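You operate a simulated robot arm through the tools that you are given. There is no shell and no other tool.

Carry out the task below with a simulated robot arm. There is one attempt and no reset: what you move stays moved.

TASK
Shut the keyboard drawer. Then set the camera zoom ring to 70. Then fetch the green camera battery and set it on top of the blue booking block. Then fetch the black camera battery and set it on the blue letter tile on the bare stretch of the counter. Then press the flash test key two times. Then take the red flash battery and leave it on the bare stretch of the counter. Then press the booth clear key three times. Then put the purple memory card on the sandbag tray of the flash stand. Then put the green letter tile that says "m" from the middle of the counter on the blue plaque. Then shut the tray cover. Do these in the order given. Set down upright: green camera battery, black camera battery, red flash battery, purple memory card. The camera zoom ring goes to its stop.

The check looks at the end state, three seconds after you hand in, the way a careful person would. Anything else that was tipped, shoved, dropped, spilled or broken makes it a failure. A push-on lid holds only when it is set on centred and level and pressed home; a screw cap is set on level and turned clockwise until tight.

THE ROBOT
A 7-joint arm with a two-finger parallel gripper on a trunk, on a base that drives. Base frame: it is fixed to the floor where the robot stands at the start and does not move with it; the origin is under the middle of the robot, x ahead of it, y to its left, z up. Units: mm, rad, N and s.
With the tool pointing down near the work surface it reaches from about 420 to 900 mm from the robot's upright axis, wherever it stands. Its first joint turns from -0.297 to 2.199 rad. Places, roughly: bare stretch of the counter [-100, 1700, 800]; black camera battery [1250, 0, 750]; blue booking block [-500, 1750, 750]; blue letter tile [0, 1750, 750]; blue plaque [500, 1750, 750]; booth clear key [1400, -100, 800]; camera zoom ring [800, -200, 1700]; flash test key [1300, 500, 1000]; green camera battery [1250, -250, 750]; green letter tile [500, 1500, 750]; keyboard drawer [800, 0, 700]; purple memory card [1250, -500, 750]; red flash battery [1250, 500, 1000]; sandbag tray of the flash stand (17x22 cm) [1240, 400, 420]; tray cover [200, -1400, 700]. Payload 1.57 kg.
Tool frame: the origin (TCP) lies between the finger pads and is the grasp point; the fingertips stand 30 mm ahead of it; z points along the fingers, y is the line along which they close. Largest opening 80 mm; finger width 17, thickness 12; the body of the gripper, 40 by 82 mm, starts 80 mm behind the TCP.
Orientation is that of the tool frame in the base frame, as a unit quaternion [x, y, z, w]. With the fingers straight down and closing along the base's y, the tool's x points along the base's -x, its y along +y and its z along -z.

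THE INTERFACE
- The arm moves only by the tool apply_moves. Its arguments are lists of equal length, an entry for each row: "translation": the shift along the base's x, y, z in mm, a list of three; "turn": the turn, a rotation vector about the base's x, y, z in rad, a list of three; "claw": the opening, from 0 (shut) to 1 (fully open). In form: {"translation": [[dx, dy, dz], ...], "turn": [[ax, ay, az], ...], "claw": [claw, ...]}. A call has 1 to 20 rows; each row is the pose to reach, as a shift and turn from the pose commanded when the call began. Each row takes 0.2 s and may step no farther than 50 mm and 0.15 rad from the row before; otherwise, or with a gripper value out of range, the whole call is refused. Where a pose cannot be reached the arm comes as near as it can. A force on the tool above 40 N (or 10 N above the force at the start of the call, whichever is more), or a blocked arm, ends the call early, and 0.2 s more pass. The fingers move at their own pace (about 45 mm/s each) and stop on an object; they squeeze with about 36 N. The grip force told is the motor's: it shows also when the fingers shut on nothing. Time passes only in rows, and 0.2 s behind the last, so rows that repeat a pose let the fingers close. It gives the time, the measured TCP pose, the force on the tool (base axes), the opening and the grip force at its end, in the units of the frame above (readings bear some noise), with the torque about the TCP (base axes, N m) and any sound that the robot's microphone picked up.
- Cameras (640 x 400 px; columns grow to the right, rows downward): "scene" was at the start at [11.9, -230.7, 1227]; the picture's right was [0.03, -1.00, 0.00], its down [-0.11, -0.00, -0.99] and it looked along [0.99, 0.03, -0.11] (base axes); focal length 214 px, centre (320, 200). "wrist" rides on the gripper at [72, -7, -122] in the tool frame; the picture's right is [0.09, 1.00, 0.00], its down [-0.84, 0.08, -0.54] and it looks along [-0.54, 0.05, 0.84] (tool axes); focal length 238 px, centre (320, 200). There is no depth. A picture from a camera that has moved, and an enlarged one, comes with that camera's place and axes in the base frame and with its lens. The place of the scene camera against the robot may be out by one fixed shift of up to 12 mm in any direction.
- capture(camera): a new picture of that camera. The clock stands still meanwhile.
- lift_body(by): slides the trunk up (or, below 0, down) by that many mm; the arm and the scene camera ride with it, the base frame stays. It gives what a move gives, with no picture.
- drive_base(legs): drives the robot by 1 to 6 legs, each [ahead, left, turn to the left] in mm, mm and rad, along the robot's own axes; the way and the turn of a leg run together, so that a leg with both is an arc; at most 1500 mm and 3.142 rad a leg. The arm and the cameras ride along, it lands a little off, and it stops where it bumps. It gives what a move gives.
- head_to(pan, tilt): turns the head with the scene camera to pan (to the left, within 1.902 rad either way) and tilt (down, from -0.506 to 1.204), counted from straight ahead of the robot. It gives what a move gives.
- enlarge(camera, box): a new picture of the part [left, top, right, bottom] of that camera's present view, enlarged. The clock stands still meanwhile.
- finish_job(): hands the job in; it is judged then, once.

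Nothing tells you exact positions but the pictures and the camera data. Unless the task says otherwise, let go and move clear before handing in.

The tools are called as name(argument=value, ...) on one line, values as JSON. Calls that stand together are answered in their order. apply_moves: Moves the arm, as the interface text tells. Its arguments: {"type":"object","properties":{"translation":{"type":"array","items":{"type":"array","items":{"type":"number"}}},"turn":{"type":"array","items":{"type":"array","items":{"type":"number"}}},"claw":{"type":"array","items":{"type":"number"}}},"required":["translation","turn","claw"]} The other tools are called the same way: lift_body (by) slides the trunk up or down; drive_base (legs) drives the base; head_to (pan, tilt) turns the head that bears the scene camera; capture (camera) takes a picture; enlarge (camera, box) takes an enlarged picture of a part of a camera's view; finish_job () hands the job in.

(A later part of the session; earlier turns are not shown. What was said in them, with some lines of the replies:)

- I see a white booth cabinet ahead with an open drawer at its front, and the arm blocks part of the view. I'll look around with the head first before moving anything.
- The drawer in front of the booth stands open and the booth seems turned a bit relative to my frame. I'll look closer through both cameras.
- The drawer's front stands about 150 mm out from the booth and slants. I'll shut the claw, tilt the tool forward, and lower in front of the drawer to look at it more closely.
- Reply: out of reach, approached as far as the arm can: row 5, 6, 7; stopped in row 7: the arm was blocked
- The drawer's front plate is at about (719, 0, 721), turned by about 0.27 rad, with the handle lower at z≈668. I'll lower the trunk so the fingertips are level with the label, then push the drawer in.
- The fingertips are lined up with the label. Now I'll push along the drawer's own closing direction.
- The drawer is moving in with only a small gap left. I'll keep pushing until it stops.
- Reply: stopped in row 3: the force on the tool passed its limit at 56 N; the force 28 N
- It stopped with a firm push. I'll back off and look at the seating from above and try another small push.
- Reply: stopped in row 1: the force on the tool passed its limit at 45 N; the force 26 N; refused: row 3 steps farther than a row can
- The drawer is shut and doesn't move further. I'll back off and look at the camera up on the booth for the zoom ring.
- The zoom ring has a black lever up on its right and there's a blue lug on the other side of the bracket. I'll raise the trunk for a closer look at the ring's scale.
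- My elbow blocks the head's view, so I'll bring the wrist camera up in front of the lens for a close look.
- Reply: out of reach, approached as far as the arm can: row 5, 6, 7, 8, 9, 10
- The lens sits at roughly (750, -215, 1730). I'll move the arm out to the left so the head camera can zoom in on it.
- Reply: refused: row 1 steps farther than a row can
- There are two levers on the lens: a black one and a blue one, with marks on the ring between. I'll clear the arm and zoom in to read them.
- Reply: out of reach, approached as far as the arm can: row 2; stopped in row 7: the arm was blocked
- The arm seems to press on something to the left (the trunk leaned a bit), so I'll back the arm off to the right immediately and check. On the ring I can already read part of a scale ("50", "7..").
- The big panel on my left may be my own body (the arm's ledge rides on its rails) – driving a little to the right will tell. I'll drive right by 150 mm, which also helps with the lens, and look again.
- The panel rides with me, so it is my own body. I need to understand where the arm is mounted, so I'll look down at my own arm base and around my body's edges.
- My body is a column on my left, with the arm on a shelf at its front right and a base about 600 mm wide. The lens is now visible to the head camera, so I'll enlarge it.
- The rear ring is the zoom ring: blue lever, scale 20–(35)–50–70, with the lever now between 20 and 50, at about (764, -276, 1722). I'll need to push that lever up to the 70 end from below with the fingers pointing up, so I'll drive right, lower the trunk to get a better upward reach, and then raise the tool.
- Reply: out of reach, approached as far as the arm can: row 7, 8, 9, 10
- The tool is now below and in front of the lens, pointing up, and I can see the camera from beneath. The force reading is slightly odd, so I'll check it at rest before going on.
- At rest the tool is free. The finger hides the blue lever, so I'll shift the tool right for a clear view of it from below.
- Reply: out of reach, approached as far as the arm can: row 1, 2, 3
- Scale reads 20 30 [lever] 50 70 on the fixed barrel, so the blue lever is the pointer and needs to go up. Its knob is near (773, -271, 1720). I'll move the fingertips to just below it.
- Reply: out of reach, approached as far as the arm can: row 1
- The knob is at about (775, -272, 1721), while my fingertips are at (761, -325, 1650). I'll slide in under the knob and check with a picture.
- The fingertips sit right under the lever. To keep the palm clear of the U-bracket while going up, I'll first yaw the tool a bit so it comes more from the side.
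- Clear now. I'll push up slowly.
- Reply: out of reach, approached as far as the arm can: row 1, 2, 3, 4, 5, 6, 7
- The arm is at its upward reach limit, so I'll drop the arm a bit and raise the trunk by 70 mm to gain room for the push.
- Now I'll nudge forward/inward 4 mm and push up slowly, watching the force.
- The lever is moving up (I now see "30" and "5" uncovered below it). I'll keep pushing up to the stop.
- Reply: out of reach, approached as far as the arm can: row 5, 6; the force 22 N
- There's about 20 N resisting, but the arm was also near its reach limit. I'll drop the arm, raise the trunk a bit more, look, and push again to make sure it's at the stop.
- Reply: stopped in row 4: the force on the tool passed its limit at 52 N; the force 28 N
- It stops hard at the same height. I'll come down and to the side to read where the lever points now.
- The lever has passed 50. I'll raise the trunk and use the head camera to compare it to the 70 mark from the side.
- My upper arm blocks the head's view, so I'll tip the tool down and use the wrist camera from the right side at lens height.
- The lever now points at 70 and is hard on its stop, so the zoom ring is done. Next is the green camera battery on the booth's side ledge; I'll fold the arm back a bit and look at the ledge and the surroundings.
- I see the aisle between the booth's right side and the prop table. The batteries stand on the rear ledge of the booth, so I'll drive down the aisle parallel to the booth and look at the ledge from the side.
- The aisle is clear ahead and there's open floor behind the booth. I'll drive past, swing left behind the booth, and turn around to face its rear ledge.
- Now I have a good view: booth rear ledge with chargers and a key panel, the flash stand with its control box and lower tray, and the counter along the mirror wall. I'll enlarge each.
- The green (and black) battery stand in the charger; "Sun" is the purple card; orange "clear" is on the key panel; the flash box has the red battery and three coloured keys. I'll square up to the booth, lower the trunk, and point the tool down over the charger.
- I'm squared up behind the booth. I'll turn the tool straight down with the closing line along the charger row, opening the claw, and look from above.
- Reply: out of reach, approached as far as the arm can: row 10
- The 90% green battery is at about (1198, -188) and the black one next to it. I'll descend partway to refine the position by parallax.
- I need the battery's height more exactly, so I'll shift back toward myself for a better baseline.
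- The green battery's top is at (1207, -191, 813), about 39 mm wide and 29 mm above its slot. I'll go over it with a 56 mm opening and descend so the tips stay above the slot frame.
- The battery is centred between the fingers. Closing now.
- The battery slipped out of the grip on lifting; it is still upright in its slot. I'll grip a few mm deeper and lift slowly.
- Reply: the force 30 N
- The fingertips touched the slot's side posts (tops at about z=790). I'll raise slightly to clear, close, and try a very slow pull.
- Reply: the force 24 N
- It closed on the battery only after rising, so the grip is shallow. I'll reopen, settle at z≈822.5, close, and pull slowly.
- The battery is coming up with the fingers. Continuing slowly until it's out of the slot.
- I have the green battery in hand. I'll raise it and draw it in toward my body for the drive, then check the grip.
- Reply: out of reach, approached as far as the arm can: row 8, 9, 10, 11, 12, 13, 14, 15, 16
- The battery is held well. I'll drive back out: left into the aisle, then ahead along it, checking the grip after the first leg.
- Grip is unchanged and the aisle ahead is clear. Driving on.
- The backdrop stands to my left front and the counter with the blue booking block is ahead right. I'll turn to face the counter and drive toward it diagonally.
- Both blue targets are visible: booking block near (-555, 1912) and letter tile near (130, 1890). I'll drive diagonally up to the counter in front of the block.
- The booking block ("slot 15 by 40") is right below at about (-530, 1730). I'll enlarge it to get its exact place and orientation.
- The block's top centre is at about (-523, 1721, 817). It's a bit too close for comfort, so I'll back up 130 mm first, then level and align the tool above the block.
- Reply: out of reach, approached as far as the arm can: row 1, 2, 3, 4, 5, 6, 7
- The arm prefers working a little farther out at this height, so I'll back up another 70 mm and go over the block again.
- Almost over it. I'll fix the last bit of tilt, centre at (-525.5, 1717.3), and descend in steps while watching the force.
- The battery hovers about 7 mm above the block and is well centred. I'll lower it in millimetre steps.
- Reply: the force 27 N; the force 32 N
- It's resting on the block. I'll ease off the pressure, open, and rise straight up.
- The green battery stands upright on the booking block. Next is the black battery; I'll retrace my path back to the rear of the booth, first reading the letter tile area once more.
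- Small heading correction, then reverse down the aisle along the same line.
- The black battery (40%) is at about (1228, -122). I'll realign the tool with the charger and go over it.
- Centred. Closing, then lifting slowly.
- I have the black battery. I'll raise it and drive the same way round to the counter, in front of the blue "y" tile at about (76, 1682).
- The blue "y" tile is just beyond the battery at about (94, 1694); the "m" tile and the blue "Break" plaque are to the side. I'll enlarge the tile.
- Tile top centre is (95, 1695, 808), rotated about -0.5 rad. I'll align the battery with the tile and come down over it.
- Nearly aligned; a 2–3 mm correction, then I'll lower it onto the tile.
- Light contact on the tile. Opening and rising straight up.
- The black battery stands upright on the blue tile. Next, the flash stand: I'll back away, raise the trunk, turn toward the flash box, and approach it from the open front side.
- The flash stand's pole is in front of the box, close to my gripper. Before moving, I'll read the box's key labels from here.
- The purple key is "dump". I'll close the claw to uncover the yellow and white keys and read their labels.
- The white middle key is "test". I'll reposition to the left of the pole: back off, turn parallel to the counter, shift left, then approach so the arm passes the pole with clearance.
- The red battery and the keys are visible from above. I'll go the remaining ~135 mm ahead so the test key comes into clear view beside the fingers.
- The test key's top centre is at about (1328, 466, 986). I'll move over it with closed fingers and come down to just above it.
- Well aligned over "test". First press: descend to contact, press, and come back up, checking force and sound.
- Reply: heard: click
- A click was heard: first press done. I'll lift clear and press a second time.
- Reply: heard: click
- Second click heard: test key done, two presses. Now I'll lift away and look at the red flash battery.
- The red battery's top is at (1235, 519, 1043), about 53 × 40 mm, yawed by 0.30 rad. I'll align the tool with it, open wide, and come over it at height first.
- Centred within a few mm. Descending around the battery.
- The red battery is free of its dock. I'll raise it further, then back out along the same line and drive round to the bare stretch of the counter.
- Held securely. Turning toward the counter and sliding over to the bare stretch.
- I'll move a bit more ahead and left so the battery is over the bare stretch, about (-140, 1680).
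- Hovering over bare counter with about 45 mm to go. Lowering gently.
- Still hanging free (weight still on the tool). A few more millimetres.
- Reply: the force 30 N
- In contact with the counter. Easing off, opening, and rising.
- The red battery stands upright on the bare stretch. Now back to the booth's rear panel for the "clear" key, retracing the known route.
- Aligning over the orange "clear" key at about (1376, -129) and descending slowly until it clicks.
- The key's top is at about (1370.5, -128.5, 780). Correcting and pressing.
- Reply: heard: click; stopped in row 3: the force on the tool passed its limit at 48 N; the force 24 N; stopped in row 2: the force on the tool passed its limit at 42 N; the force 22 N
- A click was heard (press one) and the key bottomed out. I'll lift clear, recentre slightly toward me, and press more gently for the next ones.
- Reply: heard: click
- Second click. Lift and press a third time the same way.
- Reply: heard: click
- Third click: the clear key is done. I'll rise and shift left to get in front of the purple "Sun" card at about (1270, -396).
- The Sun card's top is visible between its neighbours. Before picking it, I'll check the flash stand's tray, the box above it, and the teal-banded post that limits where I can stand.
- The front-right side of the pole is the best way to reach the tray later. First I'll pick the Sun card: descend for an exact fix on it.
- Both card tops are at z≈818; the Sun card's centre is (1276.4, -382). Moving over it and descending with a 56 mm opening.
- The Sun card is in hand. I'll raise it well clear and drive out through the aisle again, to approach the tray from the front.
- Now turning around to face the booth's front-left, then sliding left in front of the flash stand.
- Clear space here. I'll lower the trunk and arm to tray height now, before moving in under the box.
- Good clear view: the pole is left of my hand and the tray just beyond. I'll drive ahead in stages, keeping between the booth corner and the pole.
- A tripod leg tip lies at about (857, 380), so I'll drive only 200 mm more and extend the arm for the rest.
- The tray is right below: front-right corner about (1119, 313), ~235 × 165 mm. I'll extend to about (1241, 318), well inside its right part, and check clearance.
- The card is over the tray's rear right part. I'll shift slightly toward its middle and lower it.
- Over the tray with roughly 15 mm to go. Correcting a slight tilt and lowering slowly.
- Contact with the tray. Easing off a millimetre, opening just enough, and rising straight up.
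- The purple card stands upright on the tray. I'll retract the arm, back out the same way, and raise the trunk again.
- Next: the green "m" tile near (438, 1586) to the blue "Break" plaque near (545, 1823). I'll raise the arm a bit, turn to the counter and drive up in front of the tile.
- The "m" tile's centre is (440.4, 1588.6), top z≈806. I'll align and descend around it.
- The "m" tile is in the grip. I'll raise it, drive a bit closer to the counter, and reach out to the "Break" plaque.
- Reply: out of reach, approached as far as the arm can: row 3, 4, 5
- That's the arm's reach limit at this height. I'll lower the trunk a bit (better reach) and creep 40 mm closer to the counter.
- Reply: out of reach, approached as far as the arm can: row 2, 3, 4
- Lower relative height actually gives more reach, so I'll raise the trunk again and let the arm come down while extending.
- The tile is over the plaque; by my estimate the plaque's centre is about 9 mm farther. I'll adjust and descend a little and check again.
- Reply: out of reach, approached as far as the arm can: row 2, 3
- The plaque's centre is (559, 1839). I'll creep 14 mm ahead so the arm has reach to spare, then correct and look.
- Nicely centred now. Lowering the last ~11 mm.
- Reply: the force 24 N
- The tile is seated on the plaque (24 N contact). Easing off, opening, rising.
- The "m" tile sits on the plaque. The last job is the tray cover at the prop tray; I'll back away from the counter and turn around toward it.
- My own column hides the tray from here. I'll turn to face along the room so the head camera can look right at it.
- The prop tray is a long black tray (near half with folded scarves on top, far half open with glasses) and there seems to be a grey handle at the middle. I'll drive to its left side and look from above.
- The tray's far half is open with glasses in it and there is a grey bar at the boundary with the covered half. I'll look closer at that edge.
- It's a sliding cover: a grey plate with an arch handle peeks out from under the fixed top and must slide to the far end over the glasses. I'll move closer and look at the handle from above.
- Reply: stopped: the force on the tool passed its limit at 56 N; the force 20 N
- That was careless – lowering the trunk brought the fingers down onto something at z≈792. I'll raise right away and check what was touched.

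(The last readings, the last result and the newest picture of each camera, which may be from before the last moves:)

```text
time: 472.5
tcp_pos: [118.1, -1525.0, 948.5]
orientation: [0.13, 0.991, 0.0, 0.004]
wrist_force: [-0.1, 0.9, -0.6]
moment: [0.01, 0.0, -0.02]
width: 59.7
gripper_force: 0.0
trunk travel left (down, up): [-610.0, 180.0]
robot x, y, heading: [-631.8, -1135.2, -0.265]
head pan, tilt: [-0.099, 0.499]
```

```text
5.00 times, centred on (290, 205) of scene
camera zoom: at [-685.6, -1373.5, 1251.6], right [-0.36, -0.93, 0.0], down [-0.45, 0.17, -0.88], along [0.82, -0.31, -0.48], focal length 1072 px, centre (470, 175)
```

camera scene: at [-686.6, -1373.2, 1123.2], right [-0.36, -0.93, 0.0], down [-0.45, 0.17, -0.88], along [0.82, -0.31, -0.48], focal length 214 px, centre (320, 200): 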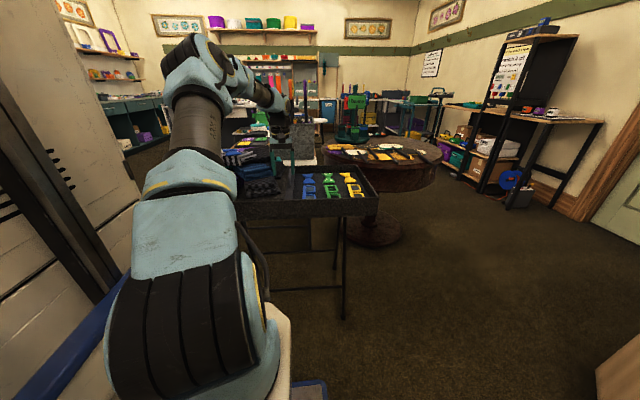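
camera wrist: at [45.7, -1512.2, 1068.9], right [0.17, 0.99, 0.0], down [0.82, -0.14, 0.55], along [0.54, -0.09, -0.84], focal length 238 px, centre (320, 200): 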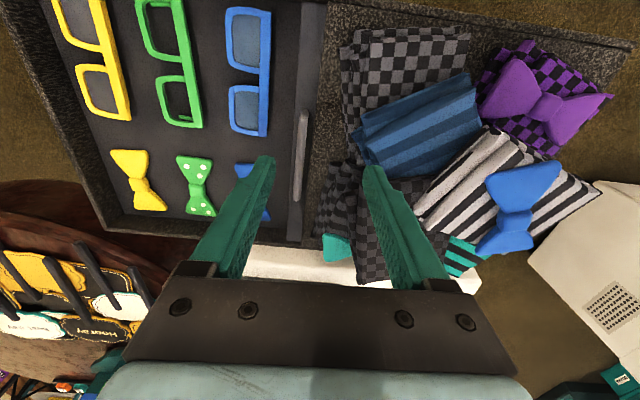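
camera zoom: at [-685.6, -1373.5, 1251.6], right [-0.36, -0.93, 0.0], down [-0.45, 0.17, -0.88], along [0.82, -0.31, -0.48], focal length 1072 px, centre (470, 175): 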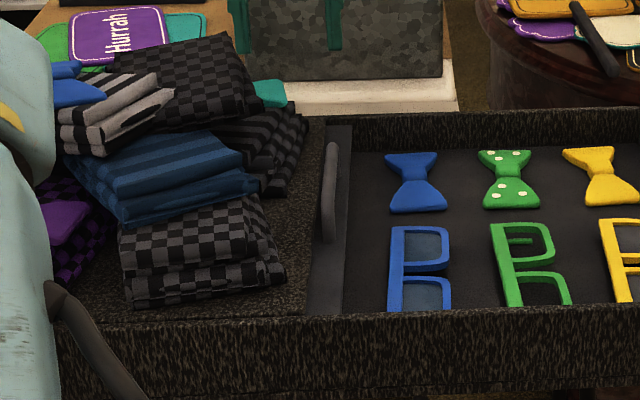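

Nothing appears to have moved – the scarves, bows and glasses look exactly as before. I'll close the fingers, position them beside the handle on its near side, and come down carefully with the arm only.

apply_moves(translation=[[12, -3, 0], [25, -6, -10], [37.6, -9.8, -30], [37.6, -9.8, -60], [37.6, -9.8, -90], [37.6, -9.8, -120], [37.6, -9.8, -140]], turn=[[0, 0, 0], [0, 0, 0], [0, 0, 0], [0, 0, 0], [0, 0, 0], [0, 0, 0], [0, 0, 0]], claw=[0, 0, 0, 0, 0, 0, 0])

capture(camera="wrist")

enlarge(camera="wrist", box=[240, 90, 400, 210])

enlarge(camera="scene", box=[240, 145, 340, 225])

```text
time: 474.1
tcp_pos: [154.2, -1532.7, 806.3]
orientation: [0.131, 0.991, 0.0, 0.003]
wrist_force: [-0.2, 0.8, 0.0]
moment: [-0.04, -0.04, -0.01]
width: 0.1
gripper_force: 21.5
trunk travel left (down, up): [-610.0, 180.0]
robot x, y, heading: [-631.5, -1141.2, -0.267]
head pan, tilt: [-0.099, 0.499]
```

```text
taken
camera wrist: at [81.3, -1522.0, 926.5], right [0.17, 0.99, 0.0], down [0.82, -0.14, 0.55], along [0.54, -0.09, -0.84], focal length 238 px, centre (320, 200)
```

wrist: 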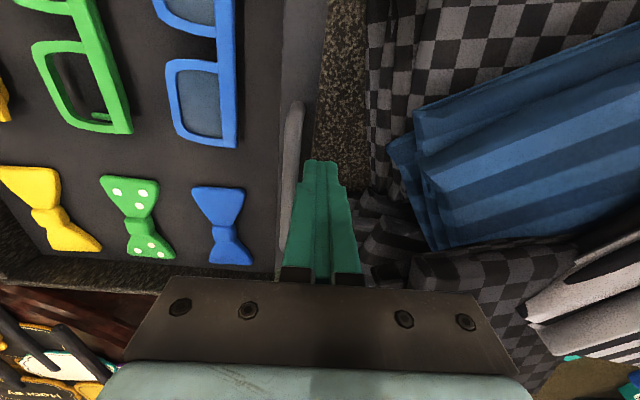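

```text
3.33 times, centred on (320, 150) of wrist
camera zoom: at [81.3, -1522.0, 926.5], right [0.17, 0.99, 0.0], down [0.82, -0.14, 0.55], along [0.54, -0.09, -0.84], focal length 794 px, centre (320, 367)
```

zoom: 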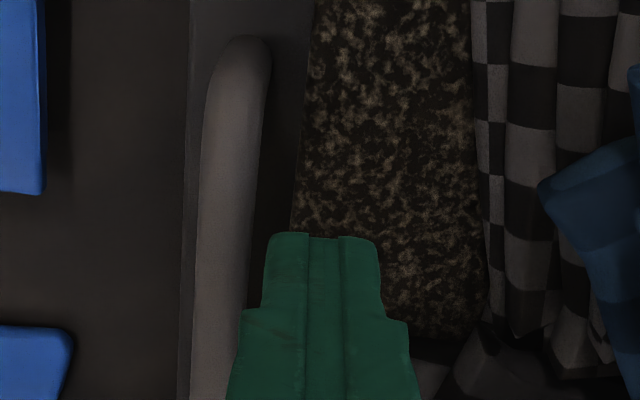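

```text
5.00 times, centred on (290, 185) of scene
camera zoom: at [-685.7, -1373.5, 1251.7], right [-0.36, -0.93, 0.0], down [-0.45, 0.17, -0.88], along [0.82, -0.31, -0.48], focal length 1072 px, centre (470, 275)
```

zoom: 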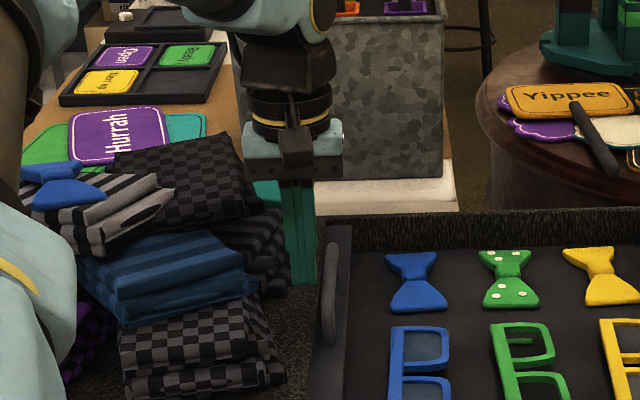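

apply_moves(translation=[[0, 0, -8], [0, 0, -16], [0, 0, -22]], turn=[[0, 0, 0], [0, 0, 0], [0, 0, 0]], claw=[0, 0, 0])

enlarge(camera="wrist", box=[240, 90, 400, 210])

enlarge(camera="scene", box=[275, 170, 335, 225])

```text
time: 474.9
tcp_pos: [154.9, -1533.1, 785.7]
orientation: [0.13, 0.991, 0.001, 0.003]
wrist_force: [0.1, -0.7, 0.1]
moment: [0.0, 0.0, -0.01]
width: 0.1
gripper_force: 21.3
trunk travel left (down, up): [-610.0, 180.0]
robot x, y, heading: [-632.1, -1135.5, -0.27]
head pan, tilt: [-0.099, 0.499]
```

```text
3.33 times, centred on (320, 150) of wrist
camera zoom: at [83.0, -1522.0, 906.2], right [0.17, 0.99, 0.0], down [0.82, -0.14, 0.55], along [0.54, -0.09, -0.84], focal length 794 px, centre (320, 367)
```

zoom: 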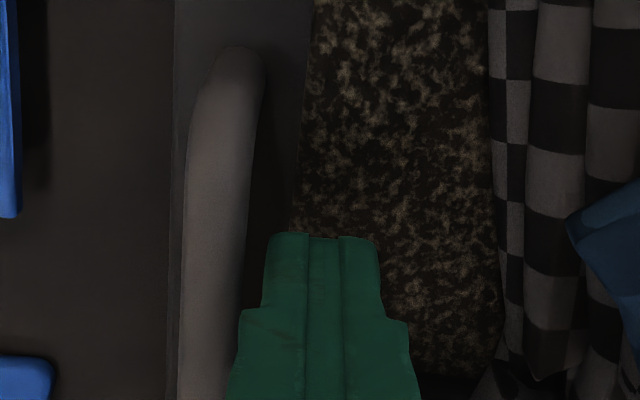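

```text
7.27 times, centred on (305, 198) of scene
camera zoom: at [-685.6, -1373.5, 1251.7], right [-0.36, -0.93, 0.0], down [-0.45, 0.17, -0.88], along [0.82, -0.31, -0.48], focal length 1560 px, centre (429, 218)
```

zoom: 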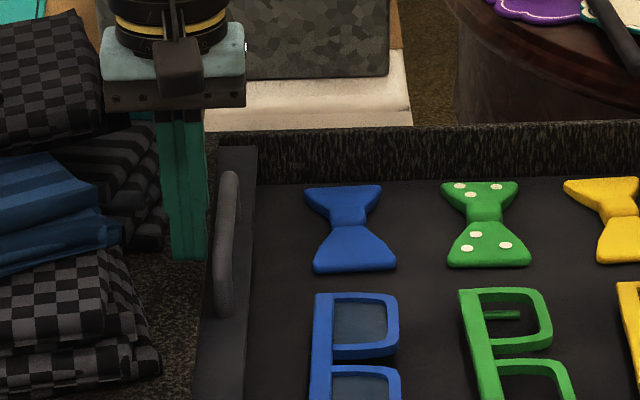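

apply_moves(translation=[[0, 0, -3], [0, 0, -5], [0, 0, -7]], turn=[[0, 0, 0], [0, 0, 0], [0, 0, 0]], claw=[0, 0, 0])

apply_moves(translation=[[0, 0, -1.5], [0, 0, -3]], turn=[[0, 0, 0], [0, 0, 0]], claw=[0, 0])

apply_moves(translation=[[0, 0, -1], [0, 0, -2]], turn=[[0, 0, 0], [0, 0, 0]], claw=[0, 0])

```text
time: 475.7
tcp_pos: [155.5, -1533.0, 778.5]
orientation: [0.131, 0.991, 0.0, 0.004]
wrist_force: [-0.5, -0.2, -0.3]
moment: [0.01, 0.01, -0.02]
width: 0.1
gripper_force: 21.3
trunk travel left (down, up): [-610.0, 180.0]
robot x, y, heading: [-631.2, -1137.9, -0.267]
head pan, tilt: [-0.099, 0.499]
```

```text
time: 476.3
tcp_pos: [155.9, -1533.0, 776.0]
orientation: [0.131, 0.991, 0.001, 0.003]
wrist_force: [-0.8, -1.2, -0.4]
moment: [0.04, 0.01, 0.01]
width: 0.2
gripper_force: 20.9
trunk travel left (down, up): [-610.0, 180.0]
robot x, y, heading: [-632.6, -1138.1, -0.268]
head pan, tilt: [-0.099, 0.499]
```

```text
time: 476.9
tcp_pos: [154.6, -1533.9, 774.6]
orientation: [0.13, 0.992, 0.0, 0.003]
wrist_force: [-0.3, -0.4, 0.0]
moment: [0.03, 0.0, -0.03]
width: 0.0
gripper_force: 21.8
trunk travel left (down, up): [-610.0, 180.0]
robot x, y, heading: [-631.4, -1138.4, -0.264]
head pan, tilt: [-0.099, 0.499]
```

enlarge(camera="scene", box=[275, 170, 335, 225])

apply_moves(translation=[[0, 0, -1.5], [0, 0, -3]], turn=[[0, 0, 0], [0, 0, 0]], claw=[0, 0])

apply_moves(translation=[[0, 0, -1], [0, 0, -2]], turn=[[0, 0, 0], [0, 0, 0]], claw=[0, 0])

```text
7.27 times, centred on (305, 198) of scene
camera zoom: at [-685.6, -1373.5, 1251.6], right [-0.36, -0.93, 0.0], down [-0.45, 0.17, -0.88], along [0.82, -0.31, -0.48], focal length 1560 px, centre (429, 218)
```

zoom: 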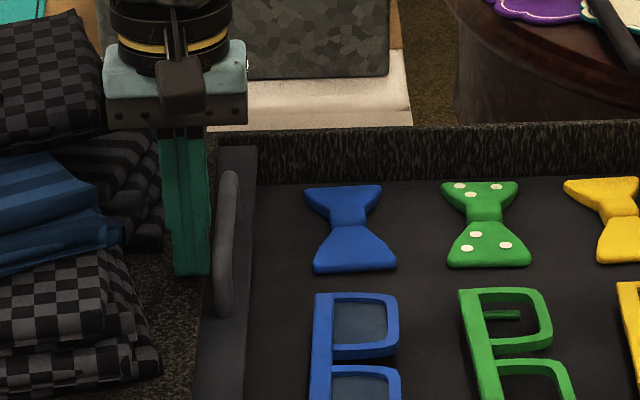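

```text
time: 477.5
tcp_pos: [155.2, -1535.5, 770.8]
orientation: [0.13, 0.991, 0.0, 0.004]
wrist_force: [0.2, -0.9, 3.8]
moment: [0.01, 0.02, -0.05]
width: 0.0
gripper_force: 21.2
trunk travel left (down, up): [-610.0, 180.0]
robot x, y, heading: [-633.3, -1137.7, -0.273]
head pan, tilt: [-0.099, 0.499]
```

```text
time: 478.1
tcp_pos: [155.8, -1534.9, 772.1]
orientation: [0.131, 0.991, 0.0, 0.005]
wrist_force: [0.8, -1.2, 21.1]
moment: [0.0, 0.14, -0.1]
width: 0.0
gripper_force: 21.2
trunk travel left (down, up): [-610.0, 180.0]
robot x, y, heading: [-631.2, -1133.6, -0.269]
head pan, tilt: [-0.099, 0.499]
```

Touched the fixed top at tip z≈741.5. I'll raise 3 mm and push sideways against the handle to see if it engages.

apply_moves(translation=[[0, 0, 2], [0, 0, 3.5], [-0.8, -2.9, 3.5], [-1.5, -5.8, 3.5], [-2.3, -8.7, 3.5], [-3.1, -11.6, 3.5]], turn=[[0, 0, 0], [0, 0, 0], [0, 0, 0], [0, 0, 0], [0, 0, 0], [0, 0, 0]], claw=[0, 0, 0, 0, 0, 0])

apply_moves(translation=[[-0.8, -2.9, 0], [-1.5, -5.8, 0], [-2.3, -8.7, 0]], turn=[[0, 0, 0], [0, 0, 0], [0, 0, 0]], claw=[0, 0, 0])

enlarge(camera="scene", box=[275, 170, 335, 225])

enlarge(camera="wrist", box=[240, 90, 400, 210])

```text
time: 479.5
tcp_pos: [152.7, -1544.8, 771.8]
orientation: [0.13, 0.991, 0.001, 0.004]
wrist_force: [-0.6, 1.4, -0.8]
moment: [0.04, 0.0, -0.02]
width: 0.0
gripper_force: 21.6
trunk travel left (down, up): [-610.0, 180.0]
robot x, y, heading: [-630.7, -1138.2, -0.266]
head pan, tilt: [-0.099, 0.499]
```

```text
time: 480.3
tcp_pos: [150.8, -1552.7, 772.4]
orientation: [0.13, 0.992, 0.0, 0.004]
wrist_force: [-0.6, 1.7, 0.5]
moment: [0.0, -0.01, -0.02]
width: 0.0
gripper_force: 21.3
trunk travel left (down, up): [-610.0, 180.0]
robot x, y, heading: [-629.5, -1134.6, -0.268]
head pan, tilt: [-0.099, 0.499]
```

```text
7.27 times, centred on (305, 198) of scene
camera zoom: at [-685.6, -1373.5, 1251.6], right [-0.36, -0.93, 0.0], down [-0.45, 0.17, -0.88], along [0.82, -0.31, -0.48], focal length 1560 px, centre (429, 218)
```

zoom: 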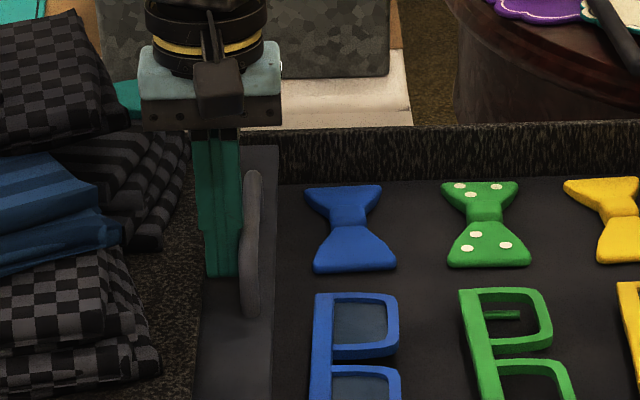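

```text
3.33 times, centred on (320, 150) of wrist
camera zoom: at [77.8, -1541.5, 893.3], right [0.17, 0.99, 0.0], down [0.82, -0.14, 0.55], along [0.54, -0.09, -0.84], focal length 794 px, centre (320, 367)
```

zoom: 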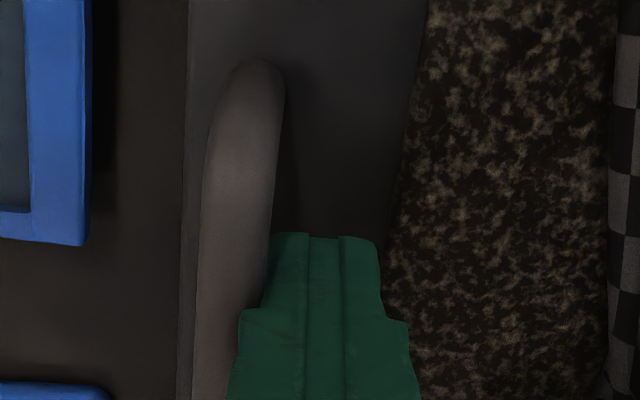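

The cover is moving with the handle. I'll keep pushing by driving sideways in stages.

drive_base(legs=[[0, -100, 0]])

enlarge(camera="wrist", box=[180, 60, 420, 240])

enlarge(camera="scene", box=[220, 130, 400, 240])

```text
time: 481.4
tcp_pos: [123.1, -1652.1, 773.3]
orientation: [0.131, 0.991, 0.0, 0.003]
wrist_force: [0.0, 0.0, 0.5]
moment: [0.04, 0.01, -0.02]
width: 0.0
gripper_force: 21.2
trunk travel left (down, up): [-610.0, 180.0]
robot x, y, heading: [-656.9, -1231.6, -0.272]
head pan, tilt: [-0.099, 0.499]
```

```text
2.22 times, centred on (300, 150) of wrist
camera zoom: at [50.2, -1640.4, 893.4], right [0.17, 0.99, 0.0], down [0.82, -0.14, 0.55], along [0.54, -0.09, -0.84], focal length 530 px, centre (364, 311)
```

zoom: 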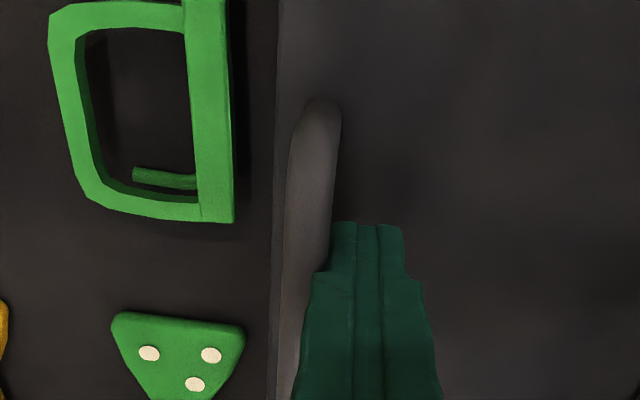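

```text
3.56 times, centred on (310, 185) of scene
camera zoom: at [-712.7, -1470.7, 1251.6], right [-0.36, -0.93, 0.0], down [-0.45, 0.17, -0.88], along [0.82, -0.32, -0.48], focal length 763 px, centre (356, 253)
```

zoom: 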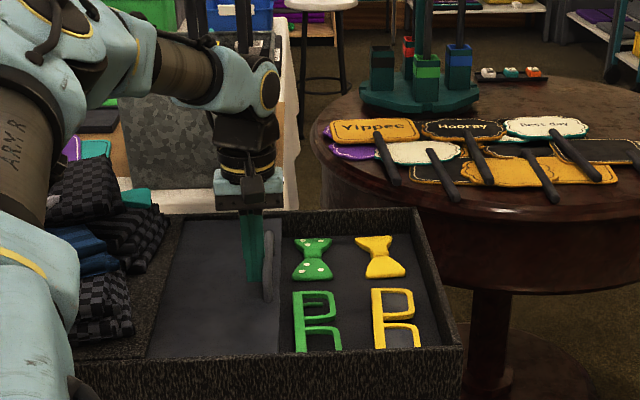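

drive_base(legs=[[0, -90, 0]])

enlarge(camera="scene", box=[220, 130, 400, 240])

enlarge(camera="wrist", box=[180, 60, 420, 240])

```text
time: 482.6
tcp_pos: [98.0, -1740.9, 772.9]
orientation: [0.132, 0.991, 0.0, 0.003]
wrist_force: [-1.0, 0.1, -0.9]
moment: [-0.03, 0.02, -0.02]
width: 0.0
gripper_force: 21.7
trunk travel left (down, up): [-610.0, 180.0]
robot x, y, heading: [-681.9, -1319.7, -0.27]
head pan, tilt: [-0.099, 0.499]
```

```text
3.56 times, centred on (310, 185) of scene
camera zoom: at [-736.9, -1557.9, 1251.6], right [-0.36, -0.93, 0.0], down [-0.45, 0.17, -0.88], along [0.82, -0.32, -0.48], focal length 763 px, centre (356, 253)
```

zoom: 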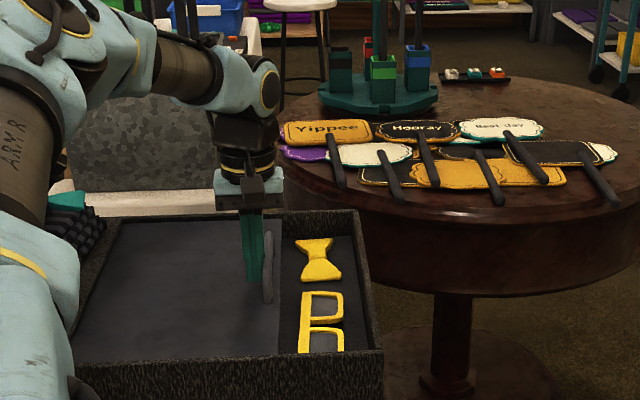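

```text
2.22 times, centred on (300, 150) of wrist
camera zoom: at [25.9, -1728.3, 893.5], right [0.17, 0.99, 0.0], down [0.82, -0.14, 0.55], along [0.54, -0.09, -0.84], focal length 530 px, centre (364, 311)
```

zoom: 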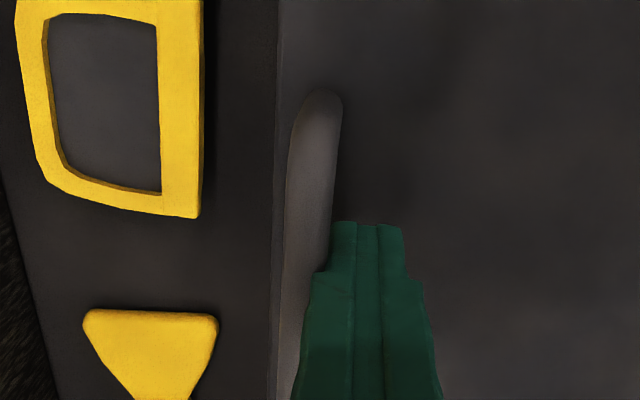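

drive_base(legs=[[0, -55, 0]])

apply_moves(translation=[[-1, -4, 0], [-2.1, -7.7, 0], [-3.1, -11.6, 0], [-4.1, -15.4, 0]], turn=[[0, 0, 0], [0, 0, 0], [0, 0, 0], [0, 0, 0]], claw=[0, 0, 0, 0])

enlarge(camera="scene", box=[220, 130, 400, 240])

enlarge(camera="wrist", box=[180, 60, 420, 240])

```text
time: 483.5
tcp_pos: [83.9, -1793.2, 772.8]
orientation: [0.132, 0.991, 0.0, 0.003]
wrist_force: [1.4, 1.1, 0.3]
moment: [0.01, 0.01, -0.01]
width: 0.0
gripper_force: 21.0
trunk travel left (down, up): [-610.0, 180.0]
robot x, y, heading: [-696.6, -1371.8, -0.27]
head pan, tilt: [-0.099, 0.499]
```

```text
time: 484.5
tcp_pos: [79.9, -1808.2, 774.7]
orientation: [0.132, 0.991, -0.001, 0.004]
wrist_force: [-1.1, 1.0, -0.2]
moment: [0.03, -0.02, 0.01]
width: 0.0
gripper_force: 21.3
trunk travel left (down, up): [-610.0, 180.0]
robot x, y, heading: [-696.9, -1372.3, -0.269]
head pan, tilt: [-0.099, 0.499]
```

```text
3.56 times, centred on (310, 185) of scene
camera zoom: at [-751.6, -1610.2, 1251.6], right [-0.36, -0.93, 0.0], down [-0.45, 0.17, -0.88], along [0.82, -0.32, -0.48], focal length 763 px, centre (356, 253)
```

zoom: 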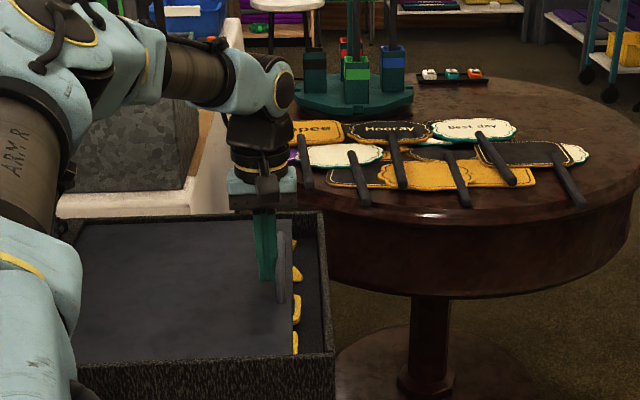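

```text
2.22 times, centred on (300, 150) of wrist
camera zoom: at [7.0, -1796.5, 893.4], right [0.17, 0.98, 0.0], down [0.82, -0.14, 0.55], along [0.54, -0.09, -0.84], focal length 530 px, centre (364, 311)
```

zoom: 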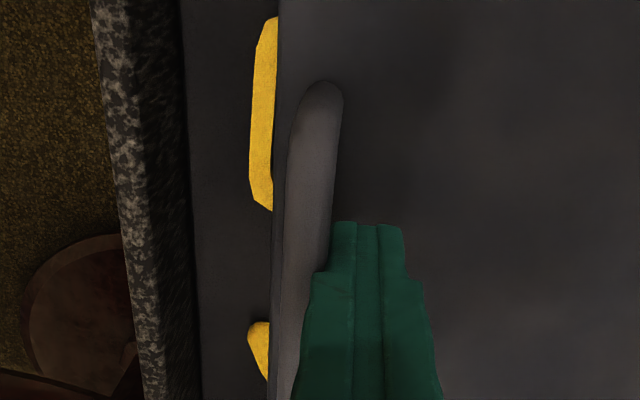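

About 26 mm to go. Pushing slowly with the arm to the stop.

apply_moves(translation=[[-1, -4, 0], [-2.1, -7.7, 0], [-3.1, -11.6, 0], [-4.1, -15.4, 0], [-5.2, -19.3, 0], [-6.2, -23.2, 0], [-7.2, -27, 0], [-8.3, -30.9, 0], [-9.3, -34.8, 0]], turn=[[0, 0, 0], [0, 0, 0], [0, 0, 0], [0, 0, 0], [0, 0, 0], [0, 0, 0], [0, 0, 0], [0, 0, 0], [0, 0, 0]], claw=[0, 0, 0, 0, 0, 0, 0, 0, 0])

enlarge(camera="wrist", box=[180, 60, 420, 240])

enlarge(camera="scene", box=[220, 130, 400, 240])

```text
time: 486.5
tcp_pos: [72.0, -1841.9, 772.6]
orientation: [0.133, 0.991, 0.0, 0.003]
wrist_force: [-0.7, 5.6, 2.9]
moment: [-0.01, -0.01, -0.04]
width: 0.0
gripper_force: 21.5
trunk travel left (down, up): [-610.0, 180.0]
robot x, y, heading: [-693.2, -1375.3, -0.272]
head pan, tilt: [-0.099, 0.499]
```

```text
2.22 times, centred on (300, 150) of wrist
camera zoom: at [-2.1, -1831.1, 894.4], right [0.17, 0.99, 0.0], down [0.82, -0.14, 0.55], along [0.54, -0.09, -0.84], focal length 530 px, centre (364, 311)
```

zoom: 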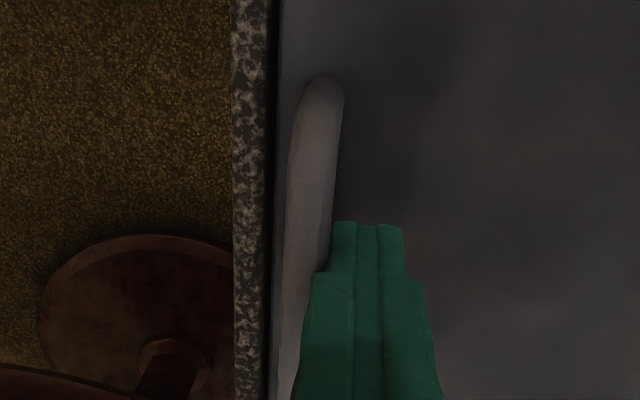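

```text
3.56 times, centred on (310, 185) of scene
camera zoom: at [-751.6, -1610.0, 1251.8], right [-0.36, -0.93, 0.0], down [-0.45, 0.17, -0.88], along [0.82, -0.32, -0.48], focal length 763 px, centre (356, 253)
```

zoom: 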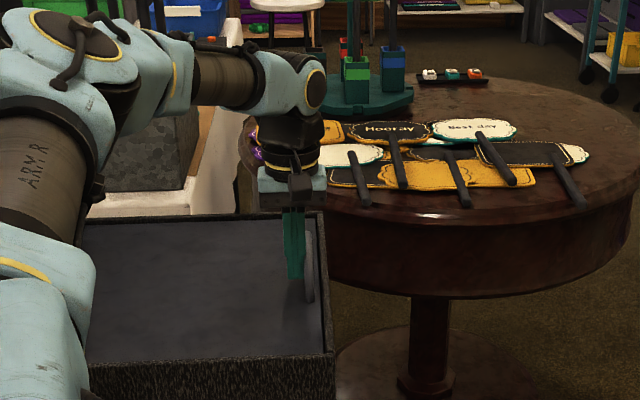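

It's at the far rim with force building. A last push to make sure it's fully shut.

apply_moves(translation=[[-0.8, -2.9, 0], [-1.5, -5.8, 0], [-2.3, -8.7, 0], [-3.1, -11.6, 0]], turn=[[0, 0, 0], [0, 0, 0], [0, 0, 0], [0, 0, 0]], claw=[0, 0, 0, 0])

enlarge(camera="wrist", box=[180, 60, 420, 240])

```text
time: 487.3
tcp_pos: [71.4, -1842.5, 772.9]
orientation: [0.129, 0.992, 0.005, 0.004]
wrist_force: [0.6, 6.8, 3.8]
moment: [-0.01, 0.03, -0.02]
width: 0.2
gripper_force: 21.2
trunk travel left (down, up): [-610.0, 180.0]
robot x, y, heading: [-698.7, -1372.1, -0.27]
head pan, tilt: [-0.099, 0.499]
stopped in row 3: the force on the tool passed its limit at 42 N (the readings are from after the stop); the commanded pose is now the measured one
```

```text
2.22 times, centred on (300, 150) of wrist
camera zoom: at [-1.4, -1832.9, 893.6], right [0.17, 0.99, 0.01], down [0.82, -0.14, 0.55], along [0.54, -0.08, -0.84], focal length 530 px, centre (364, 311)
```

zoom: 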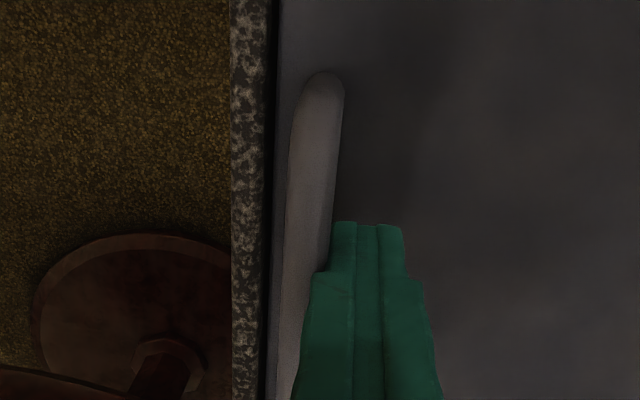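

The cover is hard against its stop. I'll ease away from the handle, lift clear, and back off, then check the scene.

apply_moves(translation=[[0.8, 3, 0], [2, 7, 2], [3, 10, 15], [3, 10, 40], [3, 10, 75], [3, 10, 115], [3, 10, 155], [3, 10, 190]], turn=[[0, 0, 0], [0, 0, 0], [0, 0, 0], [0, 0, 0], [0, 0, 0], [0, 0, 0], [0, 0, 0], [0, 0, 0]], claw=[0, 0, 0, 0, 0, 0, 0, 0])

drive_base(legs=[[-300, 0, 0], [0, 250, 0]])

head_to(pan=-0.15, tilt=0.4)

capture(camera="scene")

enlarge(camera="scene", box=[240, 130, 440, 260])

```text
time: 489.1
tcp_pos: [72.8, -1832.2, 962.3]
orientation: [0.129, 0.992, 0.005, 0.003]
wrist_force: [0.8, 0.0, 0.1]
moment: [0.01, 0.0, -0.02]
width: 0.0
gripper_force: 20.8
trunk travel left (down, up): [-610.0, 180.0]
robot x, y, heading: [-696.7, -1371.2, -0.27]
head pan, tilt: [-0.099, 0.499]
```

```text
time: 492.5
tcp_pos: [-150.3, -1514.0, 963.9]
orientation: [0.131, 0.991, 0.005, 0.002]
wrist_force: [-0.3, -0.4, 0.2]
moment: [-0.02, -0.04, 0.02]
width: 0.0
gripper_force: 21.5
trunk travel left (down, up): [-610.0, 180.0]
robot x, y, heading: [-921.5, -1053.7, -0.275]
head pan, tilt: [-0.099, 0.499]
```

```text
time: 493.2
tcp_pos: [-150.7, -1514.4, 962.7]
orientation: [0.131, 0.991, 0.005, 0.003]
wrist_force: [-0.1, 0.3, 0.7]
moment: [0.01, -0.02, -0.01]
width: 0.2
gripper_force: 21.5
trunk travel left (down, up): [-610.0, 180.0]
robot x, y, heading: [-919.7, -1054.8, -0.273]
head pan, tilt: [-0.15, 0.4]
```

```text
taken
camera scene: at [-974.9, -1294.7, 1260.7], right [-0.41, -0.91, 0.0], down [-0.36, 0.16, -0.92], along [0.84, -0.38, -0.39], focal length 214 px, centre (320, 200)
```

scene: 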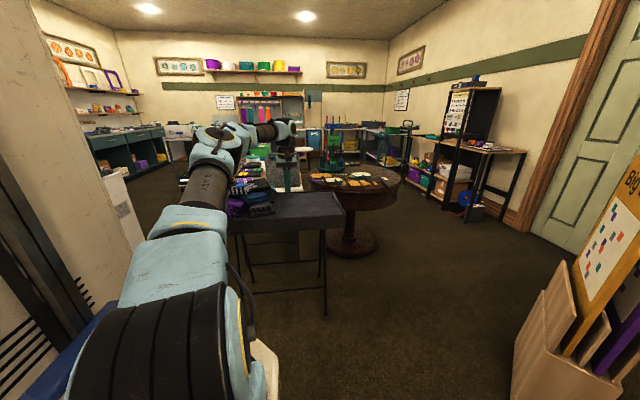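

```text
3.08 times, centred on (340, 195) of scene
camera zoom: at [-974.9, -1294.7, 1260.7], right [-0.41, -0.91, 0.0], down [-0.36, 0.16, -0.92], along [0.84, -0.38, -0.39], focal length 660 px, centre (258, 215)
```

zoom: 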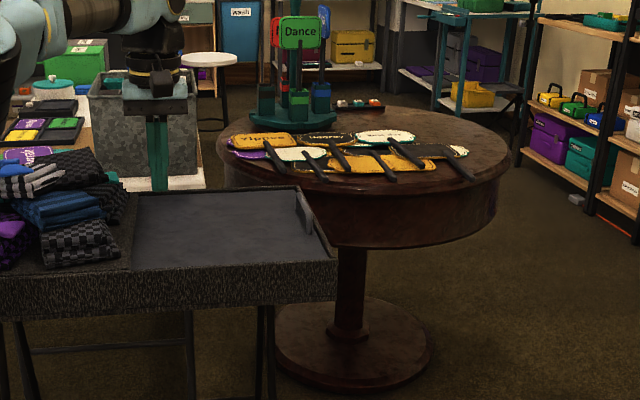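

The tray cover is fully shut against the far rim, the scarves are undisturbed, and the gripper is empty and clear. All ten jobs were done in order, so I'm handing in.

finish_job()

```text
The job is handed in.
```

I did all ten jobs in the order given and handed the work in. No result came back, so what follows is what I saw, felt and heard while working:

| Job | Result |
|---|---|
| Keyboard drawer | Shut and would not move further. |
| Camera zoom ring | Pushed up to its stop; the lever points at 70. |
| Green camera battery | Upright on the blue booking block. |
| Black camera battery | Upright on the blue "y" letter tile on the bare stretch. |
| Flash test key | Pressed twice, with two clicks heard. |
| Red flash battery | Upright on the bare stretch of the counter. |
| Booth clear key | Pressed three times, with three clicks heard. The first press went in harder than I meant, about 48 N. |
| Purple memory card | Upright on the sandbag tray of the flash stand. |
| Green "m" tile | Flat and centred on the blue "Break" plaque. |
| Tray cover | Slid shut against its stop. |

Three other things happened along the way:

- **Black scarf:** I lowered the trunk carelessly at the prop tray and the open fingers came down on it with about 56 N. The pictures before and after show nothing moved.
- **Green battery:** it slipped out of my first grip but stayed upright in the charger, and the second lift held.
- **My own body:** early on, while moving the arm aside, it pressed against something on my left, most likely my own body column. I backed off at once.

I looked at each item when I set it down or shut it, but I did not go round the room again before handing in.
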